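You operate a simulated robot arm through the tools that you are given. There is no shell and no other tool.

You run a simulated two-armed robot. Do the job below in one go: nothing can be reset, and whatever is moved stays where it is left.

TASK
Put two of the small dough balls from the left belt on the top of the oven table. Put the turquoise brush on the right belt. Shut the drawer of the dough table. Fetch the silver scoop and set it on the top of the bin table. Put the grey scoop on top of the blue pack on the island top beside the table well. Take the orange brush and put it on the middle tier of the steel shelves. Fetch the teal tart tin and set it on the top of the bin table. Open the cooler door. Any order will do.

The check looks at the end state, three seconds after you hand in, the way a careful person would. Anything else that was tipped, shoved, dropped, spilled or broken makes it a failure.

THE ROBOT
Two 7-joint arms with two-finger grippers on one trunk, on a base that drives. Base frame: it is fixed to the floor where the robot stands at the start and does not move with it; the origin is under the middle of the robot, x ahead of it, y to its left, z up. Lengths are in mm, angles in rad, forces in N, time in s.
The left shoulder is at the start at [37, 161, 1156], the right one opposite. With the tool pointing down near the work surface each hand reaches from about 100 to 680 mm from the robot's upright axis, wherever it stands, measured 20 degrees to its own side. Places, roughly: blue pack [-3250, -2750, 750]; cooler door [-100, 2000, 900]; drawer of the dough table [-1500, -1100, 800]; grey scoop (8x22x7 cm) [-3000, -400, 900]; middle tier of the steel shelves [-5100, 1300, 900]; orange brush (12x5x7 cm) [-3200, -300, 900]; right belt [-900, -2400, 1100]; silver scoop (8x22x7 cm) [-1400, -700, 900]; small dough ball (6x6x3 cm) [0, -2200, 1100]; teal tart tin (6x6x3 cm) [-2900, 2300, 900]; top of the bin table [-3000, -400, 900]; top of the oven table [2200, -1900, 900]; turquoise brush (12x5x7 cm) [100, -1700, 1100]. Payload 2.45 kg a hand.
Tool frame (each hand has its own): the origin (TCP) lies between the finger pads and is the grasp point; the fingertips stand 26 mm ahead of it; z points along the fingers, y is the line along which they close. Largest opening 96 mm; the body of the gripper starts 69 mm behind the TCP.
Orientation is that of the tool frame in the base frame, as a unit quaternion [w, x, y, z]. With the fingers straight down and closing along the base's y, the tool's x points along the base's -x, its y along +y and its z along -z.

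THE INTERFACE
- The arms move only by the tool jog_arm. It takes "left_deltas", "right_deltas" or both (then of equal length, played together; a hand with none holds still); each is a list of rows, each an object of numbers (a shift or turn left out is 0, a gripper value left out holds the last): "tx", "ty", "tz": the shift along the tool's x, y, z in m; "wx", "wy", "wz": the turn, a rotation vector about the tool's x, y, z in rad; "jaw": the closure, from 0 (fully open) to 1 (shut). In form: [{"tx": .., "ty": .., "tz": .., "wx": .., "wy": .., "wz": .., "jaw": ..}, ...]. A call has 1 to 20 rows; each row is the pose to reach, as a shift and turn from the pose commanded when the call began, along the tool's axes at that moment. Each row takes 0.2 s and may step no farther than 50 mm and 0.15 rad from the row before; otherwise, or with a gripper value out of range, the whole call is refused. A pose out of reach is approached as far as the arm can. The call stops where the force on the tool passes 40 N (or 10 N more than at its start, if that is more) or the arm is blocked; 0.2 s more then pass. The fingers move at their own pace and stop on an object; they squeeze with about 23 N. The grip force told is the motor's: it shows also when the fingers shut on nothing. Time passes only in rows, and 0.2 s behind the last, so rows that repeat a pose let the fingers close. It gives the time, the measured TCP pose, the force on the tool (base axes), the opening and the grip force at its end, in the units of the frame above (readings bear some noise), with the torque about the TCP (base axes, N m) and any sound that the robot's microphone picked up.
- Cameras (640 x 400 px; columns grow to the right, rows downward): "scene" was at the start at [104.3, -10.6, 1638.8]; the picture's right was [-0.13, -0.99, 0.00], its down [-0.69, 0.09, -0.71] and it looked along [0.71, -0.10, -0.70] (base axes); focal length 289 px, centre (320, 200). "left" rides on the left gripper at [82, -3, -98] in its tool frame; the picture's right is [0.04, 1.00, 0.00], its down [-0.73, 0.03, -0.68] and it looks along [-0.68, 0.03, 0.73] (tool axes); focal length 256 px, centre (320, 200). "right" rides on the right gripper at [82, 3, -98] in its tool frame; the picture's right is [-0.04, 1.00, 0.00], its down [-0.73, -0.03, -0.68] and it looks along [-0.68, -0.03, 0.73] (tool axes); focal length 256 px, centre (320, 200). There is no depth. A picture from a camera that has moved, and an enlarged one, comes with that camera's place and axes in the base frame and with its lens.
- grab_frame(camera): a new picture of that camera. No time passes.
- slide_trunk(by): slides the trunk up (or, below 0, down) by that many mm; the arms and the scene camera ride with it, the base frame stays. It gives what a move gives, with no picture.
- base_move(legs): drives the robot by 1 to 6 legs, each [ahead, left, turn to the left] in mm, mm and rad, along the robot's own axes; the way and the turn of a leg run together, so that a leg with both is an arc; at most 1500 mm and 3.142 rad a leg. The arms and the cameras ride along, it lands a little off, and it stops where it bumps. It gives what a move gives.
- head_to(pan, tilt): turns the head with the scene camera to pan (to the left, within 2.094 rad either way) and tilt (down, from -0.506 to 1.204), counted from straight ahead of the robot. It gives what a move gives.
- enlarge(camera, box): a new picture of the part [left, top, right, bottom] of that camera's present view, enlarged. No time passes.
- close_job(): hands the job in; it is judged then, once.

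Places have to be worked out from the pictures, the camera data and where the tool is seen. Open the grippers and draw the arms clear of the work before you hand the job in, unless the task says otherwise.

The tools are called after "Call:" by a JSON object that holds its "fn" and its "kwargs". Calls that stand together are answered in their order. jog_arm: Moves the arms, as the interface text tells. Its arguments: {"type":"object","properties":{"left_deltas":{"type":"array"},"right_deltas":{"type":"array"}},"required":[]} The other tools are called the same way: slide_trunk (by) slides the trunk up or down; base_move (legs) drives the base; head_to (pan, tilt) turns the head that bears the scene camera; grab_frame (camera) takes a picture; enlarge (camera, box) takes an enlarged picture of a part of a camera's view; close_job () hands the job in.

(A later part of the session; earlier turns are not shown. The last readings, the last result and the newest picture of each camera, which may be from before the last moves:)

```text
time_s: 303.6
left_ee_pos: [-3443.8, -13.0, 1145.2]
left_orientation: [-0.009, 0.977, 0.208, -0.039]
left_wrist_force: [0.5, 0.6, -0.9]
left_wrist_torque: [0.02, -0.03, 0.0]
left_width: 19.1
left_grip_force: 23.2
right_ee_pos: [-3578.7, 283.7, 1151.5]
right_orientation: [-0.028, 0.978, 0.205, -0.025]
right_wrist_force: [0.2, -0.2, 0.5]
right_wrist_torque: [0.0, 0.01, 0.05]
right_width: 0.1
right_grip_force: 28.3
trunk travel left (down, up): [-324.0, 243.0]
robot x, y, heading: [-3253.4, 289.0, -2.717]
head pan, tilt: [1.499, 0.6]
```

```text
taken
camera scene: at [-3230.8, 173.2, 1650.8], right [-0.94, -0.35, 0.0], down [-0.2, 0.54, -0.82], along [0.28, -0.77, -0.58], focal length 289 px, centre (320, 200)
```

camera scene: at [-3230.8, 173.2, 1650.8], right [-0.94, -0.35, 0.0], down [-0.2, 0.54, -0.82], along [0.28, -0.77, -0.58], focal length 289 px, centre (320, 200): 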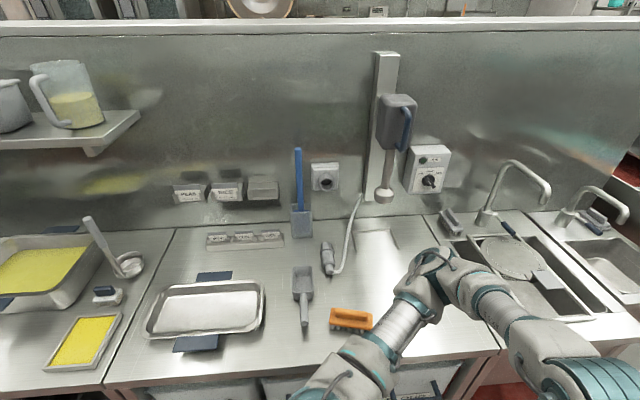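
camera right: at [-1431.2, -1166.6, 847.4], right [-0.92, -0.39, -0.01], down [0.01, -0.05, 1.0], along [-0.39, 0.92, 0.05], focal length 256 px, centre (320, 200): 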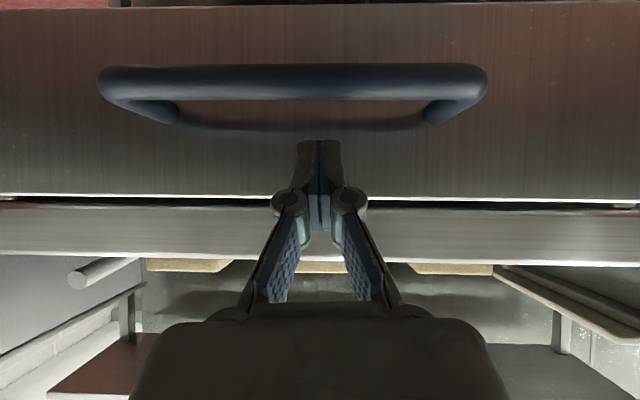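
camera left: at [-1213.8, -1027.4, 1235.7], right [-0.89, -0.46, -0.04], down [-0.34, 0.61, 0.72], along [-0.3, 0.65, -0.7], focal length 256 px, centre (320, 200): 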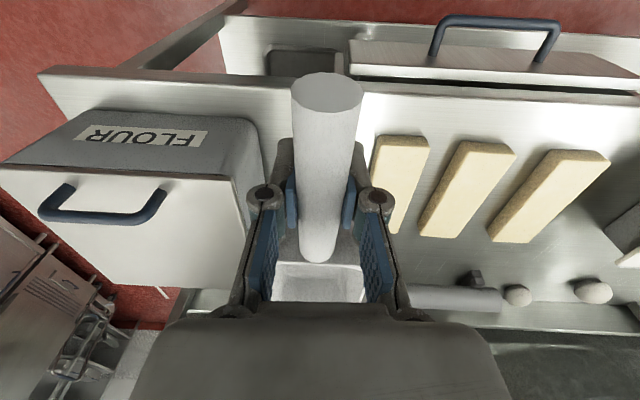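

The bin table is the middle section between the seams, holding the tray, grey scoop (handle toward me) and orange brush. I'll turn left in steps to face it.

Call:
{"fn": "base_move", "kwargs": {"legs": [[0, 0, 0.5], [0, 0, 0.55], [0, 0, 0.525]]}}

Call:
{"fn": "head_to", "kwargs": {"pan": -0.2, "tilt": 0.8}}

Call:
{"fn": "grab_frame", "kwargs": {"camera": "scene"}}

```text
time_s: 308.4
left_ee_pos: [-2984.2, 73.4, 1147.6]
left_orientation: [0.024, 0.547, 0.836, -0.024]
left_wrist_force: [-0.8, 0.5, -0.9]
left_wrist_torque: [0.07, -0.04, -0.05]
left_width: 19.4
left_grip_force: 23.0
right_ee_pos: [-3279.1, -62.3, 1145.2]
right_orientation: [0.001, 0.549, 0.835, -0.025]
right_wrist_force: [0.7, -1.5, 0.1]
right_wrist_torque: [0.16, 0.06, -0.02]
right_width: 0.0
right_grip_force: 28.8
trunk travel left (down, up): [-324.0, 243.0]
robot x, y, heading: [-3261.9, 279.7, -1.143]
head pan, tilt: [1.499, 0.6]
```

```text
time_s: 310.1
left_ee_pos: [-2988.6, 77.4, 1150.1]
left_orientation: [0.024, 0.55, 0.835, -0.028]
left_wrist_force: [-1.6, -1.6, -0.9]
left_wrist_torque: [0.11, -0.12, -0.06]
left_width: 19.1
left_grip_force: 22.6
right_ee_pos: [-3282.2, -58.3, 1148.6]
right_orientation: [0.001, 0.551, 0.834, -0.03]
right_wrist_force: [-1.4, -1.8, 1.1]
right_wrist_torque: [0.14, -0.1, -0.01]
right_width: 0.1
right_grip_force: 28.9
trunk travel left (down, up): [-324.0, 243.0]
robot x, y, heading: [-3266.7, 278.3, -1.149]
head pan, tilt: [-0.201, 0.799]
```

```text
taken
camera scene: at [-3295.9, 153.5, 1633.7], right [-0.97, -0.22, -0.04], down [-0.14, 0.71, -0.69], along [0.18, -0.67, -0.72], focal length 289 px, centre (320, 200)
```

scene: 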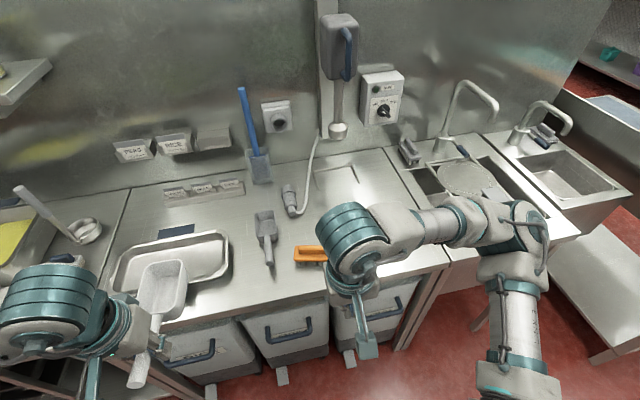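

Clear picture: there's free counter to the right of the orange brush. I'll shift right ~450 mm and a little forward so the left hand can set the silver scoop down there.

Call:
{"fn": "base_move", "kwargs": {"legs": [[0, -225, 0], [0, -226, 0.006], [100, 0, 0]]}}

Call:
{"fn": "head_to", "kwargs": {"pan": 0.3, "tilt": 0.9}}

Call:
{"fn": "jog_arm", "kwargs": {"right_deltas": [{"jaw": 1}, {"jaw": 1}, {"jaw": 1}, {"jaw": 1}, {"jaw": 1}, {"jaw": 1}, {"jaw": 1}, {"jaw": 1}, {"jaw": 1}, {"jaw": 1}, {"jaw": 1}, {"jaw": 1}, {"jaw": 1}, {"jaw": 1}, {"jaw": 1}]}}

Call:
{"fn": "grab_frame", "kwargs": {"camera": "scene"}}

Call:
{"fn": "grab_frame", "kwargs": {"camera": "left"}}

```text
time_s: 311.4
left_ee_pos: [-3075.5, 60.5, 1122.7]
left_orientation: [0.031, 0.621, 0.781, -0.055]
left_wrist_force: [0.1, -2.9, -8.1]
left_wrist_torque: [0.31, 0.0, 0.02]
left_width: 19.3
left_grip_force: 23.1
right_ee_pos: [-3335.2, -101.0, 1161.8]
right_orientation: [-0.003, 0.662, 0.747, -0.066]
right_wrist_force: [-5.0, 1.7, -2.8]
right_wrist_torque: [-0.13, -0.45, 0.09]
right_width: 0.0
right_grip_force: 28.6
trunk travel left (down, up): [-324.0, 243.0]
robot x, y, heading: [-3362.4, 214.4, -1.183]
head pan, tilt: [-0.201, 0.799]
stopped in leg 1: the robot was blocked; the commanded pose is now the measured one
```

```text
time_s: 312.3
left_ee_pos: [-3111.6, 38.4, 1143.4]
left_orientation: [0.041, 0.599, 0.799, -0.026]
left_wrist_force: [-0.4, 0.8, 0.3]
left_wrist_torque: [0.04, 0.03, -0.04]
left_width: 19.3
left_grip_force: 23.2
right_ee_pos: [-3393.2, -111.4, 1153.2]
right_orientation: [0.001, 0.601, 0.798, -0.043]
right_wrist_force: [0.5, -2.1, 2.0]
right_wrist_torque: [0.17, -0.04, -0.02]
right_width: 0.0
right_grip_force: 28.4
trunk travel left (down, up): [-324.0, 243.0]
robot x, y, heading: [-3374.5, 224.0, -1.161]
head pan, tilt: [0.3, 0.901]
```

```text
time_s: 312.6
left_ee_pos: [-2951.2, 133.9, 1114.7]
left_orientation: [0.014, 0.594, 0.799, -0.09]
left_wrist_force: [1.0, 2.9, -1.1]
left_wrist_torque: [-0.08, 0.09, 0.03]
left_width: 19.6
left_grip_force: 23.0
right_ee_pos: [-3222.0, -12.8, 1170.8]
right_orientation: [-0.024, 0.591, 0.798, -0.114]
right_wrist_force: [-0.9, 2.0, -0.2]
right_wrist_torque: [-0.2, -0.1, 0.06]
right_width: 0.1
right_grip_force: 28.0
trunk travel left (down, up): [-324.0, 243.0]
robot x, y, heading: [-3344.3, 229.7, -1.155]
head pan, tilt: [0.3, 0.901]
stopped in row 1 (left hand): the arm was blocked; the commanded pose is now the measured one
```

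```text
taken
camera scene: at [-3194.8, 209.5, 1624.2], right [-0.75, -0.66, 0.06], down [-0.55, 0.57, -0.61], along [0.36, -0.49, -0.79], focal length 289 px, centre (320, 200)
```

scene: 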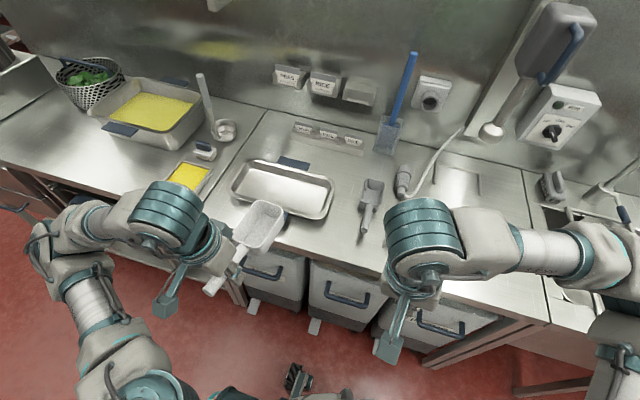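

```text
taken
camera left: at [-2969.3, 225.0, 1201.0], right [0.94, 0.32, -0.13], down [0.3, -0.58, 0.76], along [0.16, -0.75, -0.64], focal length 256 px, centre (320, 200)
```

left: 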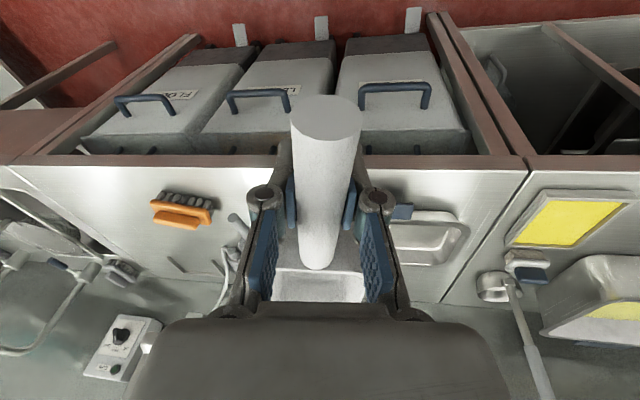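

That sideways leg was stopped and the robot is rocking noticeably. I'll not move anything else yet; first watch whether the rocking decays.

Call:
{"fn": "head_to", "kwargs": {"pan": 0.3, "tilt": 0.9}}

Call:
{"fn": "head_to", "kwargs": {"pan": 0.3, "tilt": 0.9}}

Call:
{"fn": "head_to", "kwargs": {"pan": 0.3, "tilt": 0.9}}

Call:
{"fn": "head_to", "kwargs": {"pan": 0.3, "tilt": 0.9}}

```text
time_s: 313.2
left_ee_pos: [-3103.9, 56.7, 1143.3]
left_orientation: [0.044, 0.609, 0.791, -0.039]
left_wrist_force: [-2.7, -1.5, -0.4]
left_wrist_torque: [0.19, -0.07, -0.1]
left_width: 19.4
left_grip_force: 23.8
right_ee_pos: [-3376.1, -94.5, 1158.9]
right_orientation: [0.001, 0.603, 0.796, -0.057]
right_wrist_force: [0.5, -2.9, 1.8]
right_wrist_torque: [0.17, 0.0, -0.05]
right_width: 0.0
right_grip_force: 28.6
trunk travel left (down, up): [-324.0, 243.0]
robot x, y, heading: [-3371.9, 219.6, -1.152]
head pan, tilt: [0.3, 0.901]
```

```text
time_s: 313.8
left_ee_pos: [-2994.1, 96.9, 1122.4]
left_orientation: [0.032, 0.61, 0.79, -0.059]
left_wrist_force: [2.7, 1.7, -1.3]
left_wrist_torque: [-0.04, 0.26, 0.02]
left_width: 19.6
left_grip_force: 23.0
right_ee_pos: [-3277.2, -53.7, 1161.7]
right_orientation: [-0.02, 0.597, 0.797, -0.088]
right_wrist_force: [0.4, -0.4, -1.7]
right_wrist_torque: [-0.03, 0.03, -0.01]
right_width: 0.0
right_grip_force: 28.5
trunk travel left (down, up): [-324.0, 243.0]
robot x, y, heading: [-3353.4, 231.1, -1.161]
head pan, tilt: [0.3, 0.901]
```

```text
time_s: 314.4
left_ee_pos: [-2996.3, 110.2, 1128.1]
left_orientation: [0.027, 0.599, 0.797, -0.073]
left_wrist_force: [1.1, 1.6, 0.6]
left_wrist_torque: [0.02, 0.03, 0.1]
left_width: 19.5
left_grip_force: 23.0
right_ee_pos: [-3266.3, -37.6, 1168.6]
right_orientation: [-0.015, 0.597, 0.796, -0.096]
right_wrist_force: [-0.4, 1.7, 0.7]
right_wrist_torque: [-0.11, -0.07, 0.04]
right_width: 0.0
right_grip_force: 28.2
trunk travel left (down, up): [-324.0, 243.0]
robot x, y, heading: [-3347.8, 229.5, -1.154]
head pan, tilt: [0.3, 0.901]
```

```text
time_s: 315.0
left_ee_pos: [-3098.7, 62.4, 1144.4]
left_orientation: [0.045, 0.61, 0.79, -0.041]
left_wrist_force: [-2.3, -2.9, -1.5]
left_wrist_torque: [0.27, -0.11, -0.1]
left_width: 19.4
left_grip_force: 22.7
right_ee_pos: [-3373.7, -87.6, 1163.2]
right_orientation: [0.004, 0.602, 0.796, -0.059]
right_wrist_force: [-0.6, -1.3, 0.5]
right_wrist_torque: [0.13, -0.11, -0.01]
right_width: 0.0
right_grip_force: 28.9
trunk travel left (down, up): [-324.0, 243.0]
robot x, y, heading: [-3372.0, 219.7, -1.155]
head pan, tilt: [0.3, 0.901]
```

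The rocking persists at ±60 mm at the hands, so I'll lower the trunk by 100 mm (the scoop stays above counter level) to damp it.

Call:
{"fn": "slide_trunk", "kwargs": {"by": -100}}

Call:
{"fn": "head_to", "kwargs": {"pan": 0.3, "tilt": 0.9}}

Call:
{"fn": "head_to", "kwargs": {"pan": 0.3, "tilt": 0.9}}

Call:
{"fn": "head_to", "kwargs": {"pan": 0.3, "tilt": 0.9}}

Call:
{"fn": "head_to", "kwargs": {"pan": 0.3, "tilt": 0.9}}

```text
time_s: 316.0
left_ee_pos: [-3114.9, 56.1, 1072.8]
left_orientation: [0.055, 0.617, 0.785, -0.019]
left_wrist_force: [-2.5, -2.3, -1.2]
left_wrist_torque: [0.19, -0.1, -0.03]
left_width: 19.9
left_grip_force: 23.2
right_ee_pos: [-3395.7, -94.7, 1082.6]
right_orientation: [0.007, 0.604, 0.796, -0.046]
right_wrist_force: [-1.5, -2.5, -0.1]
right_wrist_torque: [0.19, -0.14, -0.01]
right_width: 0.0
right_grip_force: 29.1
trunk travel left (down, up): [-250.0, 317.0]
robot x, y, heading: [-3367.3, 225.1, -1.159]
head pan, tilt: [0.3, 0.901]
stopped: the arm was blocked; the commanded pose is now the measured one
```

```text
time_s: 316.6
left_ee_pos: [-3019.6, 88.3, 1052.2]
left_orientation: [0.032, 0.612, 0.789, -0.045]
left_wrist_force: [1.0, -0.8, -1.4]
left_wrist_torque: [0.11, 0.05, 0.04]
left_width: 19.9
left_grip_force: 22.9
right_ee_pos: [-3303.4, -58.2, 1085.5]
right_orientation: [-0.015, 0.602, 0.795, -0.077]
right_wrist_force: [-0.2, 0.8, -0.8]
right_wrist_torque: [-0.02, 0.04, 0.01]
right_width: 0.0
right_grip_force: 28.6
trunk travel left (down, up): [-250.0, 317.0]
robot x, y, heading: [-3348.4, 232.3, -1.167]
head pan, tilt: [0.3, 0.901]
```

```text
time_s: 317.2
left_ee_pos: [-3034.7, 95.8, 1060.3]
left_orientation: [0.04, 0.609, 0.79, -0.049]
left_wrist_force: [-0.8, 0.1, -0.3]
left_wrist_torque: [0.06, 0.01, 0.02]
left_width: 19.9
left_grip_force: 22.6
right_ee_pos: [-3310.2, -54.1, 1091.7]
right_orientation: [-0.008, 0.599, 0.797, -0.079]
right_wrist_force: [-0.1, 0.6, 0.3]
right_wrist_torque: [-0.09, -0.04, -0.02]
right_width: 0.1
right_grip_force: 28.8
trunk travel left (down, up): [-250.0, 317.0]
robot x, y, heading: [-3350.3, 228.8, -1.161]
head pan, tilt: [0.3, 0.901]
```

```text
time_s: 317.8
left_ee_pos: [-3104.8, 58.8, 1071.0]
left_orientation: [0.051, 0.615, 0.786, -0.023]
left_wrist_force: [-1.1, -1.6, -0.6]
left_wrist_torque: [0.14, -0.02, -0.02]
left_width: 20.0
left_grip_force: 23.1
right_ee_pos: [-3384.5, -93.3, 1083.5]
right_orientation: [0.005, 0.602, 0.797, -0.05]
right_wrist_force: [-0.5, -0.6, 0.2]
right_wrist_torque: [0.08, -0.02, 0.01]
right_width: 0.0
right_grip_force: 28.2
trunk travel left (down, up): [-250.0, 317.0]
robot x, y, heading: [-3368.0, 218.5, -1.158]
head pan, tilt: [0.3, 0.901]
```

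```text
time_s: 318.4
left_ee_pos: [-3034.2, 88.7, 1056.5]
left_orientation: [0.037, 0.611, 0.79, -0.043]
left_wrist_force: [-0.6, 0.6, -1.6]
left_wrist_torque: [0.06, 0.05, 0.05]
left_width: 20.0
left_grip_force: 23.0
right_ee_pos: [-3314.7, -59.9, 1087.1]
right_orientation: [-0.011, 0.6, 0.796, -0.076]
right_wrist_force: [-0.2, -0.1, -0.7]
right_wrist_torque: [-0.05, -0.01, 0.03]
right_width: 0.0
right_grip_force: 28.6
trunk travel left (down, up): [-250.0, 317.0]
robot x, y, heading: [-3353.1, 235.2, -1.167]
head pan, tilt: [0.3, 0.901]
```

It is shrinking slowly (±40 mm now). I'll wait with null head commands only.

Call:
{"fn": "head_to", "kwargs": {"pan": 0.3, "tilt": 0.9}}

Call:
{"fn": "head_to", "kwargs": {"pan": 0.3, "tilt": 0.9}}

Call:
{"fn": "head_to", "kwargs": {"pan": 0.3, "tilt": 0.9}}

Call:
{"fn": "head_to", "kwargs": {"pan": 0.3, "tilt": 0.9}}

Call:
{"fn": "head_to", "kwargs": {"pan": 0.3, "tilt": 0.9}}

Call:
{"fn": "head_to", "kwargs": {"pan": 0.3, "tilt": 0.9}}

Call:
{"fn": "head_to", "kwargs": {"pan": 0.3, "tilt": 0.9}}

Call:
{"fn": "head_to", "kwargs": {"pan": 0.3, "tilt": 0.9}}

```text
time_s: 319.0
left_ee_pos: [-3025.9, 97.0, 1058.4]
left_orientation: [0.036, 0.608, 0.791, -0.05]
left_wrist_force: [1.0, 0.4, -0.7]
left_wrist_torque: [0.04, 0.05, 0.02]
left_width: 20.3
left_grip_force: 23.3
right_ee_pos: [-3304.0, -52.2, 1090.9]
right_orientation: [-0.01, 0.599, 0.797, -0.081]
right_wrist_force: [1.1, 1.5, 0.4]
right_wrist_torque: [-0.09, -0.01, 0.01]
right_width: 0.2
right_grip_force: 28.6
trunk travel left (down, up): [-250.0, 317.0]
robot x, y, heading: [-3349.7, 231.9, -1.157]
head pan, tilt: [0.3, 0.901]
```

```text
time_s: 319.6
left_ee_pos: [-3099.0, 59.9, 1068.8]
left_orientation: [0.05, 0.614, 0.787, -0.024]
left_wrist_force: [-2.6, -2.3, -0.6]
left_wrist_torque: [0.23, -0.11, -0.03]
left_width: 20.1
left_grip_force: 23.0
right_ee_pos: [-3379.7, -89.3, 1084.2]
right_orientation: [0.003, 0.602, 0.797, -0.053]
right_wrist_force: [-2.1, -1.9, -0.3]
right_wrist_torque: [0.12, -0.11, 0.03]
right_width: 0.0
right_grip_force: 28.7
trunk travel left (down, up): [-250.0, 317.0]
robot x, y, heading: [-3364.7, 220.7, -1.161]
head pan, tilt: [0.3, 0.901]
```

```text
time_s: 320.2
left_ee_pos: [-3049.3, 85.0, 1060.3]
left_orientation: [0.042, 0.611, 0.79, -0.039]
left_wrist_force: [0.3, 0.4, -0.5]
left_wrist_torque: [0.02, 0.05, 0.0]
left_width: 20.1
left_grip_force: 22.8
right_ee_pos: [-3330.1, -65.5, 1088.8]
right_orientation: [-0.007, 0.6, 0.797, -0.071]
right_wrist_force: [-0.4, -0.1, 0.4]
right_wrist_torque: [0.0, 0.01, 0.02]
right_width: 0.1
right_grip_force: 28.7
trunk travel left (down, up): [-250.0, 317.0]
robot x, y, heading: [-3358.2, 228.2, -1.162]
head pan, tilt: [0.3, 0.901]
```

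```text
time_s: 320.8
left_ee_pos: [-3017.7, 100.7, 1054.8]
left_orientation: [0.033, 0.607, 0.792, -0.054]
left_wrist_force: [1.5, -0.1, -0.3]
left_wrist_torque: [0.04, 0.08, 0.08]
left_width: 20.3
left_grip_force: 22.6
right_ee_pos: [-3294.8, -50.0, 1091.3]
right_orientation: [-0.012, 0.598, 0.797, -0.083]
right_wrist_force: [-0.1, 1.6, -0.7]
right_wrist_torque: [-0.06, 0.05, 0.03]
right_width: 0.1
right_grip_force: 27.8
trunk travel left (down, up): [-250.0, 317.0]
robot x, y, heading: [-3345.9, 229.7, -1.16]
head pan, tilt: [0.3, 0.901]
```

```text
time_s: 321.4
left_ee_pos: [-3089.4, 65.7, 1067.8]
left_orientation: [0.047, 0.614, 0.787, -0.028]
left_wrist_force: [0.4, 0.0, -1.7]
left_wrist_torque: [0.06, -0.01, -0.02]
left_width: 20.1
left_grip_force: 23.0
right_ee_pos: [-3366.5, -85.1, 1084.0]
right_orientation: [0.001, 0.602, 0.797, -0.056]
right_wrist_force: [-0.2, -1.1, -0.4]
right_wrist_torque: [0.11, 0.0, -0.01]
right_width: 0.1
right_grip_force: 28.1
trunk travel left (down, up): [-250.0, 317.0]
robot x, y, heading: [-3365.9, 225.8, -1.157]
head pan, tilt: [0.3, 0.901]
```

```text
time_s: 322.0
left_ee_pos: [-3069.0, 76.6, 1065.8]
left_orientation: [0.046, 0.612, 0.789, -0.034]
left_wrist_force: [0.1, 0.0, -1.0]
left_wrist_torque: [0.1, 0.03, -0.04]
left_width: 20.2
left_grip_force: 22.8
right_ee_pos: [-3348.7, -74.0, 1087.1]
right_orientation: [-0.003, 0.6, 0.798, -0.065]
right_wrist_force: [-0.6, -0.1, 0.2]
right_wrist_torque: [-0.02, 0.01, -0.02]
right_width: 0.3
right_grip_force: 28.7
trunk travel left (down, up): [-250.0, 317.0]
robot x, y, heading: [-3356.6, 225.4, -1.161]
head pan, tilt: [0.3, 0.901]
```

```text
time_s: 322.6
left_ee_pos: [-3012.9, 101.3, 1054.5]
left_orientation: [0.032, 0.609, 0.791, -0.055]
left_wrist_force: [1.2, 0.6, -0.2]
left_wrist_torque: [0.09, 0.12, -0.01]
left_width: 20.5
left_grip_force: 23.5
right_ee_pos: [-3290.7, -47.9, 1091.8]
right_orientation: [-0.014, 0.597, 0.798, -0.084]
right_wrist_force: [1.1, 1.1, -0.1]
right_wrist_torque: [-0.08, 0.0, -0.01]
right_width: 0.1
right_grip_force: 28.6
trunk travel left (down, up): [-250.0, 317.0]
robot x, y, heading: [-3348.0, 228.9, -1.162]
head pan, tilt: [0.3, 0.901]
```

```text
time_s: 323.2
left_ee_pos: [-3072.0, 73.9, 1065.6]
left_orientation: [0.044, 0.613, 0.788, -0.034]
left_wrist_force: [0.2, -0.8, -1.5]
left_wrist_torque: [0.12, -0.01, -0.01]
left_width: 20.3
left_grip_force: 23.2
right_ee_pos: [-3350.2, -76.6, 1085.2]
right_orientation: [-0.003, 0.602, 0.796, -0.062]
right_wrist_force: [-0.4, -0.3, -0.6]
right_wrist_torque: [0.07, 0.04, -0.01]
right_width: 0.1
right_grip_force: 28.0
trunk travel left (down, up): [-250.0, 317.0]
robot x, y, heading: [-3359.3, 229.3, -1.163]
head pan, tilt: [0.3, 0.901]
```

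A sustained cycle again. I'll try a short forward leg (useful anyway) to change the wheel state and see if it stops.

Call:
{"fn": "base_move", "kwargs": {"legs": [[40, 0, 0.02]]}}

Call:
{"fn": "head_to", "kwargs": {"pan": 0.3, "tilt": 0.9}}

Call:
{"fn": "head_to", "kwargs": {"pan": 0.3, "tilt": 0.9}}

Call:
{"fn": "head_to", "kwargs": {"pan": 0.3, "tilt": 0.9}}

Call:
{"fn": "head_to", "kwargs": {"pan": 0.3, "tilt": 0.9}}

```text
time_s: 324.0
left_ee_pos: [-3049.2, 47.2, 1066.1]
left_orientation: [0.045, 0.605, 0.794, -0.036]
left_wrist_force: [-1.1, -0.8, -1.1]
left_wrist_torque: [0.1, 0.01, -0.03]
left_width: 20.7
left_grip_force: 23.1
right_ee_pos: [-3323.2, -108.8, 1088.1]
right_orientation: [-0.002, 0.594, 0.802, -0.065]
right_wrist_force: [0.6, 0.2, -0.4]
right_wrist_torque: [0.07, 0.02, -0.02]
right_width: 0.1
right_grip_force: 28.0
trunk travel left (down, up): [-250.0, 317.0]
robot x, y, heading: [-3342.6, 188.9, -1.14]
head pan, tilt: [0.3, 0.901]
```

```text
time_s: 324.6
left_ee_pos: [-3061.6, 41.7, 1066.5]
left_orientation: [0.047, 0.607, 0.793, -0.033]
left_wrist_force: [-1.0, -0.5, -0.4]
left_wrist_torque: [0.13, -0.05, -0.03]
left_width: 20.5
left_grip_force: 23.2
right_ee_pos: [-3337.2, -114.4, 1087.3]
right_orientation: [-0.002, 0.595, 0.801, -0.063]
right_wrist_force: [-0.6, -1.0, -0.4]
right_wrist_torque: [0.08, -0.01, -0.02]
right_width: 0.0
right_grip_force: 28.2
trunk travel left (down, up): [-250.0, 317.0]
robot x, y, heading: [-3352.3, 186.4, -1.143]
head pan, tilt: [0.3, 0.901]
```

```text
time_s: 325.2
left_ee_pos: [-2991.2, 74.1, 1051.6]
left_orientation: [0.032, 0.602, 0.796, -0.056]
left_wrist_force: [0.5, -1.1, -1.3]
left_wrist_torque: [0.17, 0.1, 0.03]
left_width: 20.5
left_grip_force: 22.9
right_ee_pos: [-3266.1, -79.7, 1091.3]
right_orientation: [-0.015, 0.592, 0.801, -0.088]
right_wrist_force: [-1.3, 1.1, -0.5]
right_wrist_torque: [-0.12, -0.04, 0.05]
right_width: 0.3
right_grip_force: 28.1
trunk travel left (down, up): [-250.0, 317.0]
robot x, y, heading: [-3332.6, 196.2, -1.147]
head pan, tilt: [0.3, 0.901]
```

```text
time_s: 325.8
left_ee_pos: [-3016.8, 64.8, 1059.3]
left_orientation: [0.039, 0.602, 0.796, -0.049]
left_wrist_force: [0.0, 0.3, -1.3]
left_wrist_torque: [0.08, 0.07, 0.03]
left_width: 20.7
left_grip_force: 23.2
right_ee_pos: [-3288.1, -91.0, 1091.4]
right_orientation: [-0.01, 0.593, 0.801, -0.081]
right_wrist_force: [1.2, 1.1, 0.3]
right_wrist_torque: [-0.03, 0.02, 0.0]
right_width: 0.0
right_grip_force: 28.4
trunk travel left (down, up): [-250.0, 317.0]
robot x, y, heading: [-3340.0, 192.3, -1.139]
head pan, tilt: [0.3, 0.901]
```

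```text
time_s: 326.4
left_ee_pos: [-3067.5, 39.1, 1068.7]
left_orientation: [0.049, 0.608, 0.791, -0.033]
left_wrist_force: [-1.0, -0.9, -0.6]
left_wrist_torque: [0.11, -0.03, -0.08]
left_width: 20.8
left_grip_force: 22.6
right_ee_pos: [-3342.5, -117.5, 1087.5]
right_orientation: [-0.001, 0.595, 0.802, -0.061]
right_wrist_force: [-0.9, -2.2, -0.5]
right_wrist_torque: [0.09, 0.0, -0.02]
right_width: 0.0
right_grip_force: 28.5
trunk travel left (down, up): [-250.0, 317.0]
robot x, y, heading: [-3350.0, 186.7, -1.145]
head pan, tilt: [0.3, 0.901]
```

I'll try holding both hands actively with short idle jogs, which damped it earlier.

Call:
{"fn": "jog_arm", "kwargs": {"left_deltas": [{"jaw": 1}, {"jaw": 1}, {"jaw": 1}, {"jaw": 1}, {"jaw": 1}, {"jaw": 1}], "right_deltas": [{"jaw": 1}, {"jaw": 1}, {"jaw": 1}, {"jaw": 1}, {"jaw": 1}, {"jaw": 1}]}}

Call:
{"fn": "jog_arm", "kwargs": {"left_deltas": [{"jaw": 1}, {"jaw": 1}, {"jaw": 1}, {"jaw": 1}, {"jaw": 1}, {"jaw": 1}], "right_deltas": [{"jaw": 1}, {"jaw": 1}, {"jaw": 1}, {"jaw": 1}, {"jaw": 1}, {"jaw": 1}]}}

Call:
{"fn": "jog_arm", "kwargs": {"left_deltas": [{"jaw": 1}, {"jaw": 1}, {"jaw": 1}, {"jaw": 1}, {"jaw": 1}, {"jaw": 1}], "right_deltas": [{"jaw": 1}, {"jaw": 1}, {"jaw": 1}, {"jaw": 1}, {"jaw": 1}, {"jaw": 1}]}}

Call:
{"fn": "jog_arm", "kwargs": {"left_deltas": [{"jaw": 1}], "right_deltas": [{"jaw": 1}]}}

```text
time_s: 328.0
left_ee_pos: [-3053.8, 50.1, 1068.5]
left_orientation: [0.051, 0.605, 0.794, -0.031]
left_wrist_force: [-0.9, -0.9, -0.6]
left_wrist_torque: [0.09, -0.05, 0.01]
left_width: 21.7
left_grip_force: 22.7
right_ee_pos: [-3331.4, -105.3, 1088.1]
right_orientation: [0.001, 0.595, 0.801, -0.063]
right_wrist_force: [-0.2, -0.7, 0.9]
right_wrist_torque: [0.09, -0.1, 0.02]
right_width: 0.0
right_grip_force: 28.9
trunk travel left (down, up): [-250.0, 317.0]
robot x, y, heading: [-3340.9, 192.1, -1.142]
head pan, tilt: [0.3, 0.901]
stopped in row 6 (left hand): the arm was blocked; the commanded pose is now the measured one
```

```text
time_s: 329.6
left_ee_pos: [-3019.6, 68.4, 1062.5]
left_orientation: [0.045, 0.6, 0.798, -0.04]
left_wrist_force: [-0.1, -0.1, -0.6]
left_wrist_torque: [0.09, -0.01, 0.0]
left_width: 23.5
left_grip_force: 22.9
right_ee_pos: [-3298.4, -87.7, 1091.2]
right_orientation: [-0.003, 0.592, 0.803, -0.073]
right_wrist_force: [-0.2, 0.3, 0.5]
right_wrist_torque: [0.02, -0.03, 0.01]
right_width: 0.2
right_grip_force: 28.8
trunk travel left (down, up): [-250.0, 317.0]
robot x, y, heading: [-3329.3, 198.5, -1.14]
head pan, tilt: [0.3, 0.901]
stopped in row 6 (left hand): the arm was blocked; the commanded pose is now the measured one
```

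```text
time_s: 331.2
left_ee_pos: [-2990.5, 85.6, 1057.0]
left_orientation: [0.039, 0.595, 0.801, -0.052]
left_wrist_force: [1.0, 1.2, -1.3]
left_wrist_torque: [0.05, 0.09, 0.03]
left_width: 23.4
left_grip_force: 23.0
right_ee_pos: [-3264.0, -68.6, 1094.4]
right_orientation: [-0.007, 0.589, 0.804, -0.087]
right_wrist_force: [0.2, 0.5, -0.5]
right_wrist_torque: [-0.02, 0.02, 0.02]
right_width: 0.0
right_grip_force: 29.0
trunk travel left (down, up): [-250.0, 317.0]
robot x, y, heading: [-3321.2, 203.7, -1.136]
head pan, tilt: [0.3, 0.901]
stopped in row 6 (right hand): the arm was blocked; the commanded pose is now the measured one
```

```text
time_s: 331.8
left_ee_pos: [-3006.8, 82.4, 1063.0]
left_orientation: [0.043, 0.597, 0.8, -0.049]
left_wrist_force: [0.0, 0.4, -1.3]
left_wrist_torque: [0.04, 0.03, 0.0]
left_width: 23.8
left_grip_force: 22.8
right_ee_pos: [-3281.6, -70.7, 1096.4]
right_orientation: [-0.004, 0.589, 0.804, -0.083]
right_wrist_force: [0.2, 0.5, 0.2]
right_wrist_torque: [-0.03, 0.06, -0.01]
right_width: 0.0
right_grip_force: 28.6
trunk travel left (down, up): [-250.0, 317.0]
robot x, y, heading: [-3322.7, 199.9, -1.14]
head pan, tilt: [0.3, 0.901]
stopped in row 1 (right hand): the arm was blocked; the commanded pose is now the measured one
```

The grip width is creeping up (23.8 mm), so the scoop may be shifting in the fingers. I'll look at it.

Call:
{"fn": "grab_frame", "kwargs": {"camera": "left"}}

Call:
{"fn": "grab_frame", "kwargs": {"camera": "scene"}}

```text
taken
camera left: at [-3033.1, 170.5, 1150.8], right [0.95, 0.32, -0.04], down [0.23, -0.6, 0.77], along [0.22, -0.73, -0.64], focal length 256 px, centre (320, 200)
```

left: 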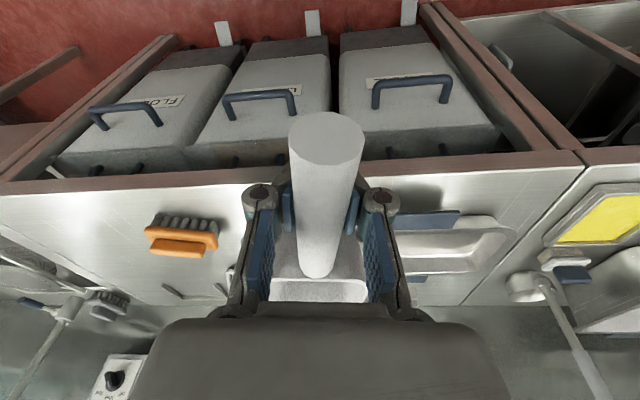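

```text
taken
camera scene: at [-3246.1, 87.2, 1552.5], right [-0.75, -0.67, 0.0], down [-0.52, 0.59, -0.62], along [0.41, -0.46, -0.79], focal length 289 px, centre (320, 200)
```

scene: 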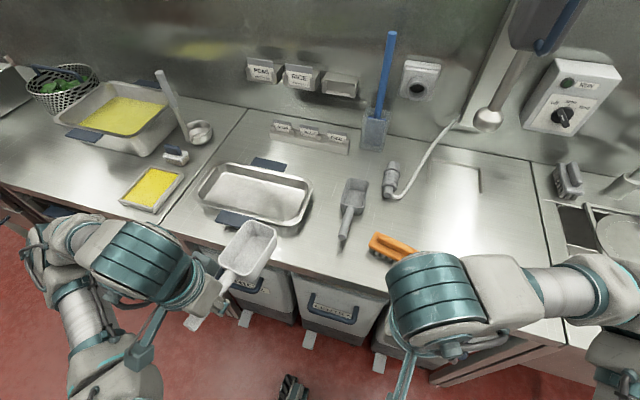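

The scoop has slid a little along its tapered handle but is still held. Instead of driving sideways I'll rotate 0.5 rad to the right so the left hand faces the free counter right of the brush.

Call:
{"fn": "base_move", "kwargs": {"legs": [[0, 0, -0.25], [0, 0, -0.25]]}}

Call:
{"fn": "head_to", "kwargs": {"pan": 0.1, "tilt": 0.9}}

Call:
{"fn": "head_to", "kwargs": {"pan": 0.1, "tilt": 0.9}}

Call:
{"fn": "head_to", "kwargs": {"pan": 0.1, "tilt": 0.9}}

Call:
{"fn": "grab_frame", "kwargs": {"camera": "scene"}}

Call:
{"fn": "grab_frame", "kwargs": {"camera": "left"}}

```text
time_s: 334.0
left_ee_pos: [-3105.1, -57.0, 1061.6]
left_orientation: [0.031, 0.778, 0.625, -0.058]
left_wrist_force: [-0.5, 0.2, -0.9]
left_wrist_torque: [0.08, -0.02, 0.01]
left_width: 22.8
left_grip_force: 22.7
right_ee_pos: [-3423.0, -61.9, 1094.4]
right_orientation: [-0.024, 0.771, 0.632, -0.078]
right_wrist_force: [-0.2, 1.1, -0.2]
right_wrist_torque: [0.0, 0.0, 0.0]
right_width: 0.1
right_grip_force: 28.3
trunk travel left (down, up): [-250.0, 317.0]
robot x, y, heading: [-3325.2, 202.0, -1.641]
head pan, tilt: [0.3, 0.901]
```

```text
time_s: 334.7
left_ee_pos: [-3096.0, -56.3, 1061.8]
left_orientation: [0.032, 0.776, 0.627, -0.058]
left_wrist_force: [0.1, 0.0, -1.7]
left_wrist_torque: [0.03, 0.05, 0.01]
left_width: 22.9
left_grip_force: 22.4
right_ee_pos: [-3411.9, -58.3, 1095.8]
right_orientation: [-0.024, 0.77, 0.633, -0.08]
right_wrist_force: [1.0, 0.6, -0.1]
right_wrist_torque: [-0.02, 0.02, 0.0]
right_width: 0.0
right_grip_force: 28.4
trunk travel left (down, up): [-250.0, 317.0]
robot x, y, heading: [-3321.4, 196.6, -1.641]
head pan, tilt: [0.099, 0.901]
```

```text
time_s: 335.3
left_ee_pos: [-3117.1, -54.7, 1066.0]
left_orientation: [0.036, 0.776, 0.627, -0.054]
left_wrist_force: [0.7, -0.3, -1.0]
left_wrist_torque: [0.08, -0.04, -0.01]
left_width: 22.7
left_grip_force: 22.6
right_ee_pos: [-3434.0, -56.5, 1094.4]
right_orientation: [-0.018, 0.771, 0.633, -0.074]
right_wrist_force: [-0.2, 0.5, -0.4]
right_wrist_torque: [0.01, -0.04, 0.01]
right_width: 0.0
right_grip_force: 28.8
trunk travel left (down, up): [-250.0, 317.0]
robot x, y, heading: [-3328.1, 202.3, -1.638]
head pan, tilt: [0.099, 0.901]
```

```text
time_s: 335.9
left_ee_pos: [-3145.4, -53.0, 1069.7]
left_orientation: [0.044, 0.779, 0.623, -0.047]
left_wrist_force: [-1.6, -0.3, -0.1]
left_wrist_torque: [0.1, -0.07, -0.05]
left_width: 22.7
left_grip_force: 23.1
right_ee_pos: [-3462.9, -54.4, 1092.1]
right_orientation: [-0.012, 0.773, 0.631, -0.067]
right_wrist_force: [-0.2, -0.7, 1.2]
right_wrist_torque: [0.08, -0.06, 0.0]
right_width: 0.3
right_grip_force: 28.8
trunk travel left (down, up): [-250.0, 317.0]
robot x, y, heading: [-3329.8, 199.2, -1.637]
head pan, tilt: [0.099, 0.901]
```

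```text
taken
camera scene: at [-3356.7, 61.3, 1552.3], right [-1.0, -0.03, -0.02], down [-0.01, 0.79, -0.62], along [0.03, -0.62, -0.78], focal length 289 px, centre (320, 200)
```

scene: 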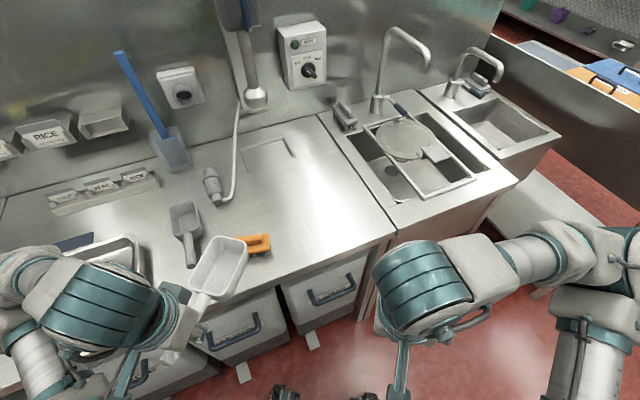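

```text
taken
camera left: at [-3128.1, 39.3, 1158.0], right [0.98, -0.18, 0.01], down [-0.12, -0.63, 0.77], along [-0.14, -0.76, -0.64], focal length 256 px, centre (320, 200)
```

left: 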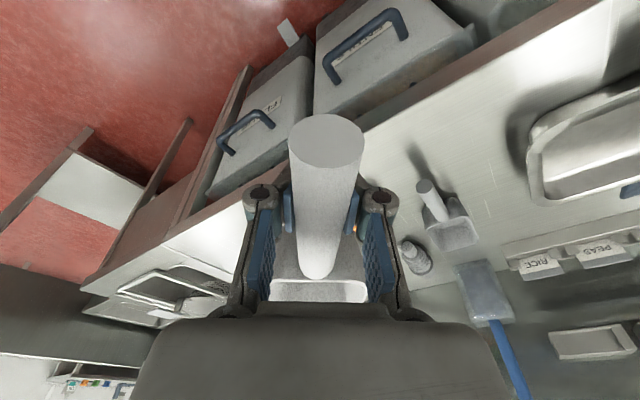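

The free patch right of the brush is in front of me. I'll extend the left hand there (still high), levelling the scoop slightly.

Call:
{"fn": "jog_arm", "kwargs": {"left_deltas": [{"tx": -0.0346, "ty": -0.0141, "tz": 0.0045, "wy": 0.01, "jaw": 1}, {"tx": -0.0693, "ty": -0.0282, "tz": 0.009, "wy": 0.02}, {"tx": -0.1039, "ty": -0.0423, "tz": 0.0134, "wy": 0.03}, {"tx": -0.1385, "ty": -0.0564, "tz": 0.0179, "wy": 0.04}, {"tx": -0.1731, "ty": -0.0704, "tz": 0.0224, "wy": 0.05}, {"tx": -0.2078, "ty": -0.0845, "tz": 0.0269, "wy": 0.06}, {"tx": -0.2424, "ty": -0.0986, "tz": 0.0313, "wy": 0.07}, {"tx": -0.277, "ty": -0.1127, "tz": 0.0358, "wy": 0.07}]}}

Call:
{"fn": "jog_arm", "kwargs": {"left_deltas": [{"jaw": 1}, {"jaw": 1}, {"jaw": 1}]}}

Call:
{"fn": "jog_arm", "kwargs": {"left_deltas": [{"jaw": 1}, {"jaw": 1}, {"jaw": 1}]}}

Call:
{"fn": "grab_frame", "kwargs": {"camera": "scene"}}

Call:
{"fn": "grab_frame", "kwargs": {"camera": "left"}}

```text
time_s: 337.7
left_ee_pos: [-3316.2, -299.7, 1067.8]
left_orientation: [0.023, 0.781, 0.624, -0.018]
left_wrist_force: [-1.6, 0.9, -0.8]
left_wrist_torque: [0.02, -0.13, 0.02]
left_width: 22.4
left_grip_force: 23.5
right_ee_pos: [-3462.2, -55.5, 1092.3]
right_orientation: [-0.012, 0.772, 0.632, -0.066]
right_wrist_force: [-1.6, -0.3, 0.8]
right_wrist_torque: [0.04, -0.07, -0.01]
right_width: 0.1
right_grip_force: 28.5
trunk travel left (down, up): [-250.0, 317.0]
robot x, y, heading: [-3332.0, 199.9, -1.641]
head pan, tilt: [0.099, 0.901]
```

```text
time_s: 338.7
left_ee_pos: [-3299.9, -295.9, 1069.9]
left_orientation: [0.019, 0.78, 0.624, -0.026]
left_wrist_force: [0.3, 0.8, -0.5]
left_wrist_torque: [0.04, 0.02, -0.01]
left_width: 22.2
left_grip_force: 22.4
right_ee_pos: [-3445.1, -53.7, 1094.6]
right_orientation: [-0.016, 0.772, 0.632, -0.073]
right_wrist_force: [-0.1, -0.5, -0.4]
right_wrist_torque: [0.0, 0.0, -0.02]
right_width: 0.2
right_grip_force: 28.3
trunk travel left (down, up): [-250.0, 317.0]
robot x, y, heading: [-3333.4, 198.6, -1.641]
head pan, tilt: [0.099, 0.901]
stopped in row 3 (left hand): the arm was blocked; the commanded pose is now the measured one
```

```text
time_s: 339.5
left_ee_pos: [-3307.9, -295.6, 1069.3]
left_orientation: [0.021, 0.781, 0.624, -0.023]
left_wrist_force: [0.0, 0.3, 0.0]
left_wrist_torque: [0.06, 0.0, 0.0]
left_width: 22.4
left_grip_force: 24.0
right_ee_pos: [-3454.0, -52.1, 1093.5]
right_orientation: [-0.015, 0.773, 0.631, -0.071]
right_wrist_force: [-0.2, 0.0, -0.6]
right_wrist_torque: [0.0, -0.03, 0.04]
right_width: 0.1
right_grip_force: 28.7
trunk travel left (down, up): [-250.0, 317.0]
robot x, y, heading: [-3331.5, 198.9, -1.645]
head pan, tilt: [0.099, 0.901]
```

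```text
taken
camera scene: at [-3355.1, 59.7, 1552.1], right [-1.0, -0.03, -0.01], down [-0.01, 0.79, -0.62], along [0.03, -0.62, -0.79], focal length 289 px, centre (320, 200)
```

scene: 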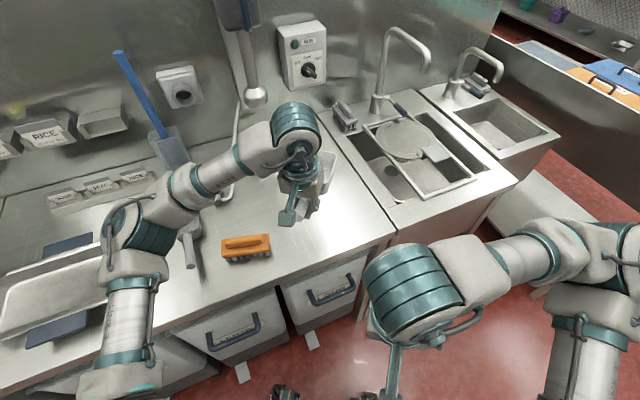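

```text
taken
camera left: at [-3291.6, -210.5, 1164.0], right [0.98, -0.18, 0.0], down [-0.13, -0.68, 0.72], along [-0.13, -0.71, -0.69], focal length 256 px, centre (320, 200)
```

left: 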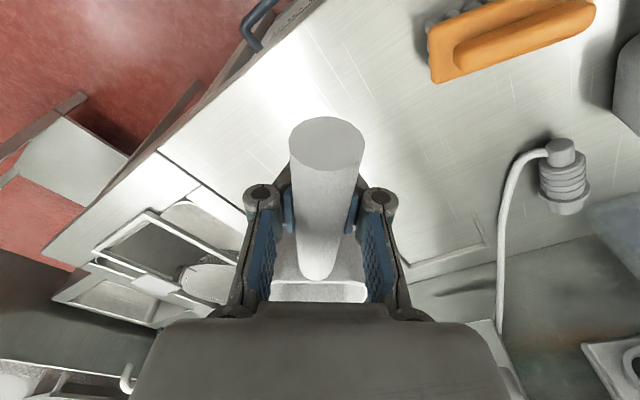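

The robot is calm and the scoop is over the free patch. I'll lower it 105 mm and check.

Call:
{"fn": "jog_arm", "kwargs": {"left_deltas": [{"tx": 0.0022, "tz": 0.035, "jaw": 1}, {"tx": 0.0044, "tz": 0.07}, {"tx": 0.0065, "tz": 0.105}]}}

Call:
{"fn": "grab_frame", "kwargs": {"camera": "left"}}

Call:
{"fn": "enlarge", "kwargs": {"camera": "scene", "box": [200, 90, 440, 290]}}

```text
time_s: 340.3
left_ee_pos: [-3313.4, -295.8, 965.0]
left_orientation: [0.023, 0.781, 0.624, -0.021]
left_wrist_force: [-1.7, 0.6, -0.7]
left_wrist_torque: [0.02, -0.07, -0.01]
left_width: 21.9
left_grip_force: 22.8
right_ee_pos: [-3458.8, -51.8, 1092.8]
right_orientation: [-0.013, 0.773, 0.63, -0.07]
right_wrist_force: [-0.9, 0.3, -0.1]
right_wrist_torque: [0.05, -0.06, -0.01]
right_width: 0.1
right_grip_force: 28.4
trunk travel left (down, up): [-250.0, 317.0]
robot x, y, heading: [-3333.2, 202.7, -1.646]
head pan, tilt: [0.099, 0.901]
```

```text
taken
camera left: at [-3296.7, -210.9, 1058.4], right [0.98, -0.18, 0.0], down [-0.13, -0.68, 0.72], along [-0.13, -0.71, -0.69], focal length 256 px, centre (320, 200)
```

left: 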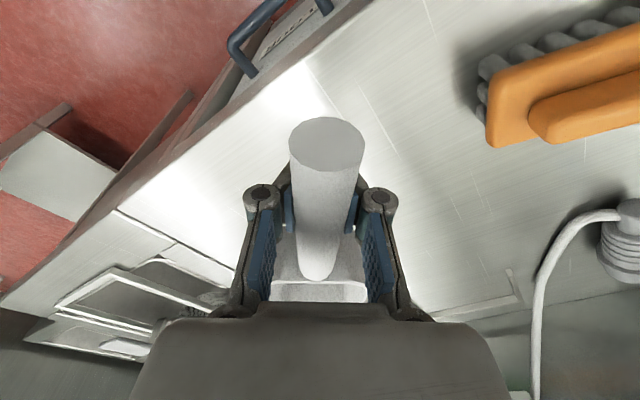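

```text
2.00 times, centred on (320, 190) of scene
camera zoom: at [-3356.9, 59.4, 1552.0], right [-1.0, -0.03, -0.01], down [-0.01, 0.79, -0.62], along [0.03, -0.62, -0.79], focal length 579 px, centre (320, 220)
```

zoom: 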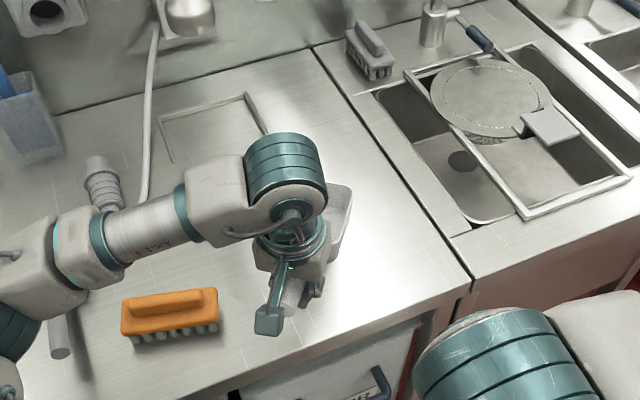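

Well inside the bin table. Creeping down now with force checks.

Call:
{"fn": "jog_arm", "kwargs": {"left_deltas": [{"tx": 0.0006, "tz": 0.01, "jaw": 1}, {"tx": 0.0012, "tz": 0.018}]}}

Call:
{"fn": "jog_arm", "kwargs": {"left_deltas": [{"tz": 0.004, "jaw": 1}]}}

Call:
{"fn": "jog_arm", "kwargs": {"left_deltas": [{"tz": 0.004, "jaw": 1}]}}

```text
time_s: 340.9
left_ee_pos: [-3302.8, -296.9, 946.8]
left_orientation: [0.019, 0.782, 0.623, -0.025]
left_wrist_force: [-0.1, 0.1, -0.8]
left_wrist_torque: [0.08, -0.06, -0.02]
left_width: 22.3
left_grip_force: 23.2
right_ee_pos: [-3448.6, -52.4, 1095.0]
right_orientation: [-0.017, 0.773, 0.631, -0.072]
right_wrist_force: [0.5, -0.5, -0.5]
right_wrist_torque: [-0.03, -0.01, 0.02]
right_width: 0.0
right_grip_force: 29.0
trunk travel left (down, up): [-250.0, 317.0]
robot x, y, heading: [-3334.2, 198.6, -1.638]
head pan, tilt: [0.099, 0.901]
```

```text
time_s: 341.3
left_ee_pos: [-3298.9, -297.5, 942.7]
left_orientation: [0.019, 0.78, 0.624, -0.026]
left_wrist_force: [0.4, -0.5, -1.1]
left_wrist_torque: [0.09, 0.01, -0.01]
left_width: 21.7
left_grip_force: 23.4
right_ee_pos: [-3444.1, -53.2, 1093.5]
right_orientation: [-0.017, 0.773, 0.63, -0.074]
right_wrist_force: [-0.7, 0.3, 0.3]
right_wrist_torque: [-0.01, 0.01, 0.02]
right_width: 0.0
right_grip_force: 28.4
trunk travel left (down, up): [-250.0, 317.0]
robot x, y, heading: [-3333.1, 196.8, -1.639]
head pan, tilt: [0.099, 0.901]
```

```text
time_s: 341.7
left_ee_pos: [-3295.8, -298.0, 938.3]
left_orientation: [0.017, 0.781, 0.624, -0.028]
left_wrist_force: [-0.1, 0.4, -0.8]
left_wrist_torque: [0.09, 0.0, 0.01]
left_width: 22.0
left_grip_force: 23.2
right_ee_pos: [-3440.9, -52.7, 1094.8]
right_orientation: [-0.018, 0.772, 0.631, -0.075]
right_wrist_force: [-0.6, -0.2, 0.9]
right_wrist_torque: [-0.02, 0.02, 0.0]
right_width: 0.1
right_grip_force: 28.6
trunk travel left (down, up): [-250.0, 317.0]
robot x, y, heading: [-3332.4, 197.9, -1.645]
head pan, tilt: [0.099, 0.901]
```

Call:
{"fn": "jog_arm", "kwargs": {"left_deltas": [{"tz": 0.003, "jaw": 1}]}}

Call:
{"fn": "jog_arm", "kwargs": {"left_deltas": [{"tz": 0.003, "jaw": 1}]}}

Call:
{"fn": "jog_arm", "kwargs": {"left_deltas": [{"tz": 0.003, "jaw": 1}]}}

Call:
{"fn": "grab_frame", "kwargs": {"camera": "left"}}

```text
time_s: 342.1
left_ee_pos: [-3304.4, -297.4, 934.9]
left_orientation: [0.021, 0.781, 0.623, -0.024]
left_wrist_force: [-0.9, 0.7, -1.3]
left_wrist_torque: [0.08, -0.04, -0.01]
left_width: 22.0
left_grip_force: 23.3
right_ee_pos: [-3451.4, -51.3, 1094.2]
right_orientation: [-0.015, 0.772, 0.631, -0.072]
right_wrist_force: [-0.2, -1.5, -0.5]
right_wrist_torque: [-0.03, 0.0, 0.0]
right_width: 0.3
right_grip_force: 28.2
trunk travel left (down, up): [-250.0, 317.0]
robot x, y, heading: [-3330.5, 201.3, -1.637]
head pan, tilt: [0.099, 0.901]
```

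```text
time_s: 342.5
left_ee_pos: [-3291.3, -298.5, 932.4]
left_orientation: [0.016, 0.78, 0.624, -0.029]
left_wrist_force: [-0.4, -0.1, -0.7]
left_wrist_torque: [0.08, 0.07, -0.02]
left_width: 21.7
left_grip_force: 22.9
right_ee_pos: [-3436.6, -54.3, 1094.8]
right_orientation: [-0.02, 0.772, 0.63, -0.077]
right_wrist_force: [-0.5, -0.3, 0.3]
right_wrist_torque: [-0.01, -0.01, -0.02]
right_width: 0.0
right_grip_force: 28.2
trunk travel left (down, up): [-250.0, 317.0]
robot x, y, heading: [-3329.1, 201.5, -1.64]
head pan, tilt: [0.099, 0.901]
```

```text
time_s: 342.9
left_ee_pos: [-3308.2, -297.8, 929.7]
left_orientation: [0.022, 0.782, 0.623, -0.023]
left_wrist_force: [0.0, 0.1, -1.3]
left_wrist_torque: [0.04, -0.08, -0.03]
left_width: 21.9
left_grip_force: 22.6
right_ee_pos: [-3453.3, -53.0, 1094.1]
right_orientation: [-0.015, 0.774, 0.63, -0.071]
right_wrist_force: [0.4, -0.4, 0.1]
right_wrist_torque: [0.0, -0.06, 0.02]
right_width: 0.0
right_grip_force: 28.4
trunk travel left (down, up): [-250.0, 317.0]
robot x, y, heading: [-3332.0, 201.8, -1.637]
head pan, tilt: [0.099, 0.901]
```

```text
taken
camera left: at [-3291.3, -211.9, 1023.7], right [0.98, -0.18, 0.0], down [-0.13, -0.68, 0.72], along [-0.13, -0.71, -0.69], focal length 256 px, centre (320, 200)
```

left: 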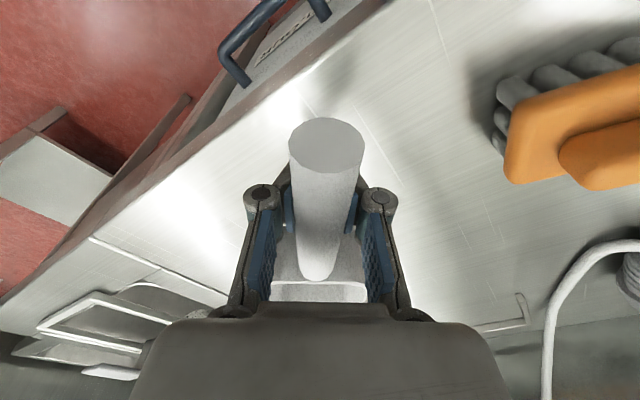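

No contact yet at 930; continuing down in 4 mm steps.

Call:
{"fn": "jog_arm", "kwargs": {"left_deltas": [{"tz": 0.004, "jaw": 1}]}}

Call:
{"fn": "jog_arm", "kwargs": {"left_deltas": [{"tz": 0.004, "jaw": 1}]}}

Call:
{"fn": "jog_arm", "kwargs": {"left_deltas": [{"tz": 0.004, "jaw": 1}]}}

Call:
{"fn": "jog_arm", "kwargs": {"left_deltas": [{"tz": 0.004, "jaw": 1}]}}

```text
time_s: 343.3
left_ee_pos: [-3291.0, -299.6, 924.4]
left_orientation: [0.015, 0.78, 0.625, -0.028]
left_wrist_force: [1.3, 0.5, -0.6]
left_wrist_torque: [0.1, 0.04, 0.0]
left_width: 22.0
left_grip_force: 22.3
right_ee_pos: [-3432.6, -54.1, 1095.6]
right_orientation: [-0.02, 0.771, 0.631, -0.077]
right_wrist_force: [2.2, 0.0, -0.1]
right_wrist_torque: [-0.03, 0.06, 0.03]
right_width: 0.0
right_grip_force: 28.7
trunk travel left (down, up): [-250.0, 317.0]
robot x, y, heading: [-3330.8, 199.4, -1.642]
head pan, tilt: [0.099, 0.901]
```

```text
time_s: 343.7
left_ee_pos: [-3308.1, -296.9, 922.7]
left_orientation: [0.021, 0.781, 0.624, -0.023]
left_wrist_force: [0.8, 0.1, -0.8]
left_wrist_torque: [0.07, -0.06, 0.01]
left_width: 21.6
left_grip_force: 23.0
right_ee_pos: [-3453.8, -53.1, 1093.9]
right_orientation: [-0.014, 0.772, 0.632, -0.071]
right_wrist_force: [-0.5, -0.1, -0.4]
right_wrist_torque: [-0.01, -0.06, -0.03]
right_width: 0.0
right_grip_force: 28.8
trunk travel left (down, up): [-250.0, 317.0]
robot x, y, heading: [-3332.0, 201.2, -1.642]
head pan, tilt: [0.099, 0.901]
```

```text
time_s: 344.1
left_ee_pos: [-3292.1, -299.7, 917.1]
left_orientation: [0.016, 0.781, 0.624, -0.028]
left_wrist_force: [0.4, -0.7, -0.2]
left_wrist_torque: [0.08, -0.01, -0.03]
left_width: 21.7
left_grip_force: 22.9
right_ee_pos: [-3436.2, -54.5, 1095.9]
right_orientation: [-0.02, 0.772, 0.631, -0.076]
right_wrist_force: [0.7, -0.8, -0.4]
right_wrist_torque: [-0.02, -0.01, -0.01]
right_width: 0.0
right_grip_force: 28.2
trunk travel left (down, up): [-250.0, 317.0]
robot x, y, heading: [-3331.8, 202.1, -1.641]
head pan, tilt: [0.099, 0.901]
```

```text
time_s: 344.5
left_ee_pos: [-3306.4, -298.5, 913.2]
left_orientation: [0.02, 0.781, 0.624, -0.024]
left_wrist_force: [0.7, -0.9, -0.5]
left_wrist_torque: [0.08, -0.03, 0.01]
left_width: 21.6
left_grip_force: 23.3
right_ee_pos: [-3450.4, -51.2, 1093.9]
right_orientation: [-0.015, 0.772, 0.632, -0.073]
right_wrist_force: [0.4, 0.3, 0.6]
right_wrist_torque: [0.02, 0.04, -0.01]
right_width: 0.0
right_grip_force: 28.6
trunk travel left (down, up): [-250.0, 317.0]
robot x, y, heading: [-3334.7, 198.6, -1.638]
head pan, tilt: [0.099, 0.901]
```

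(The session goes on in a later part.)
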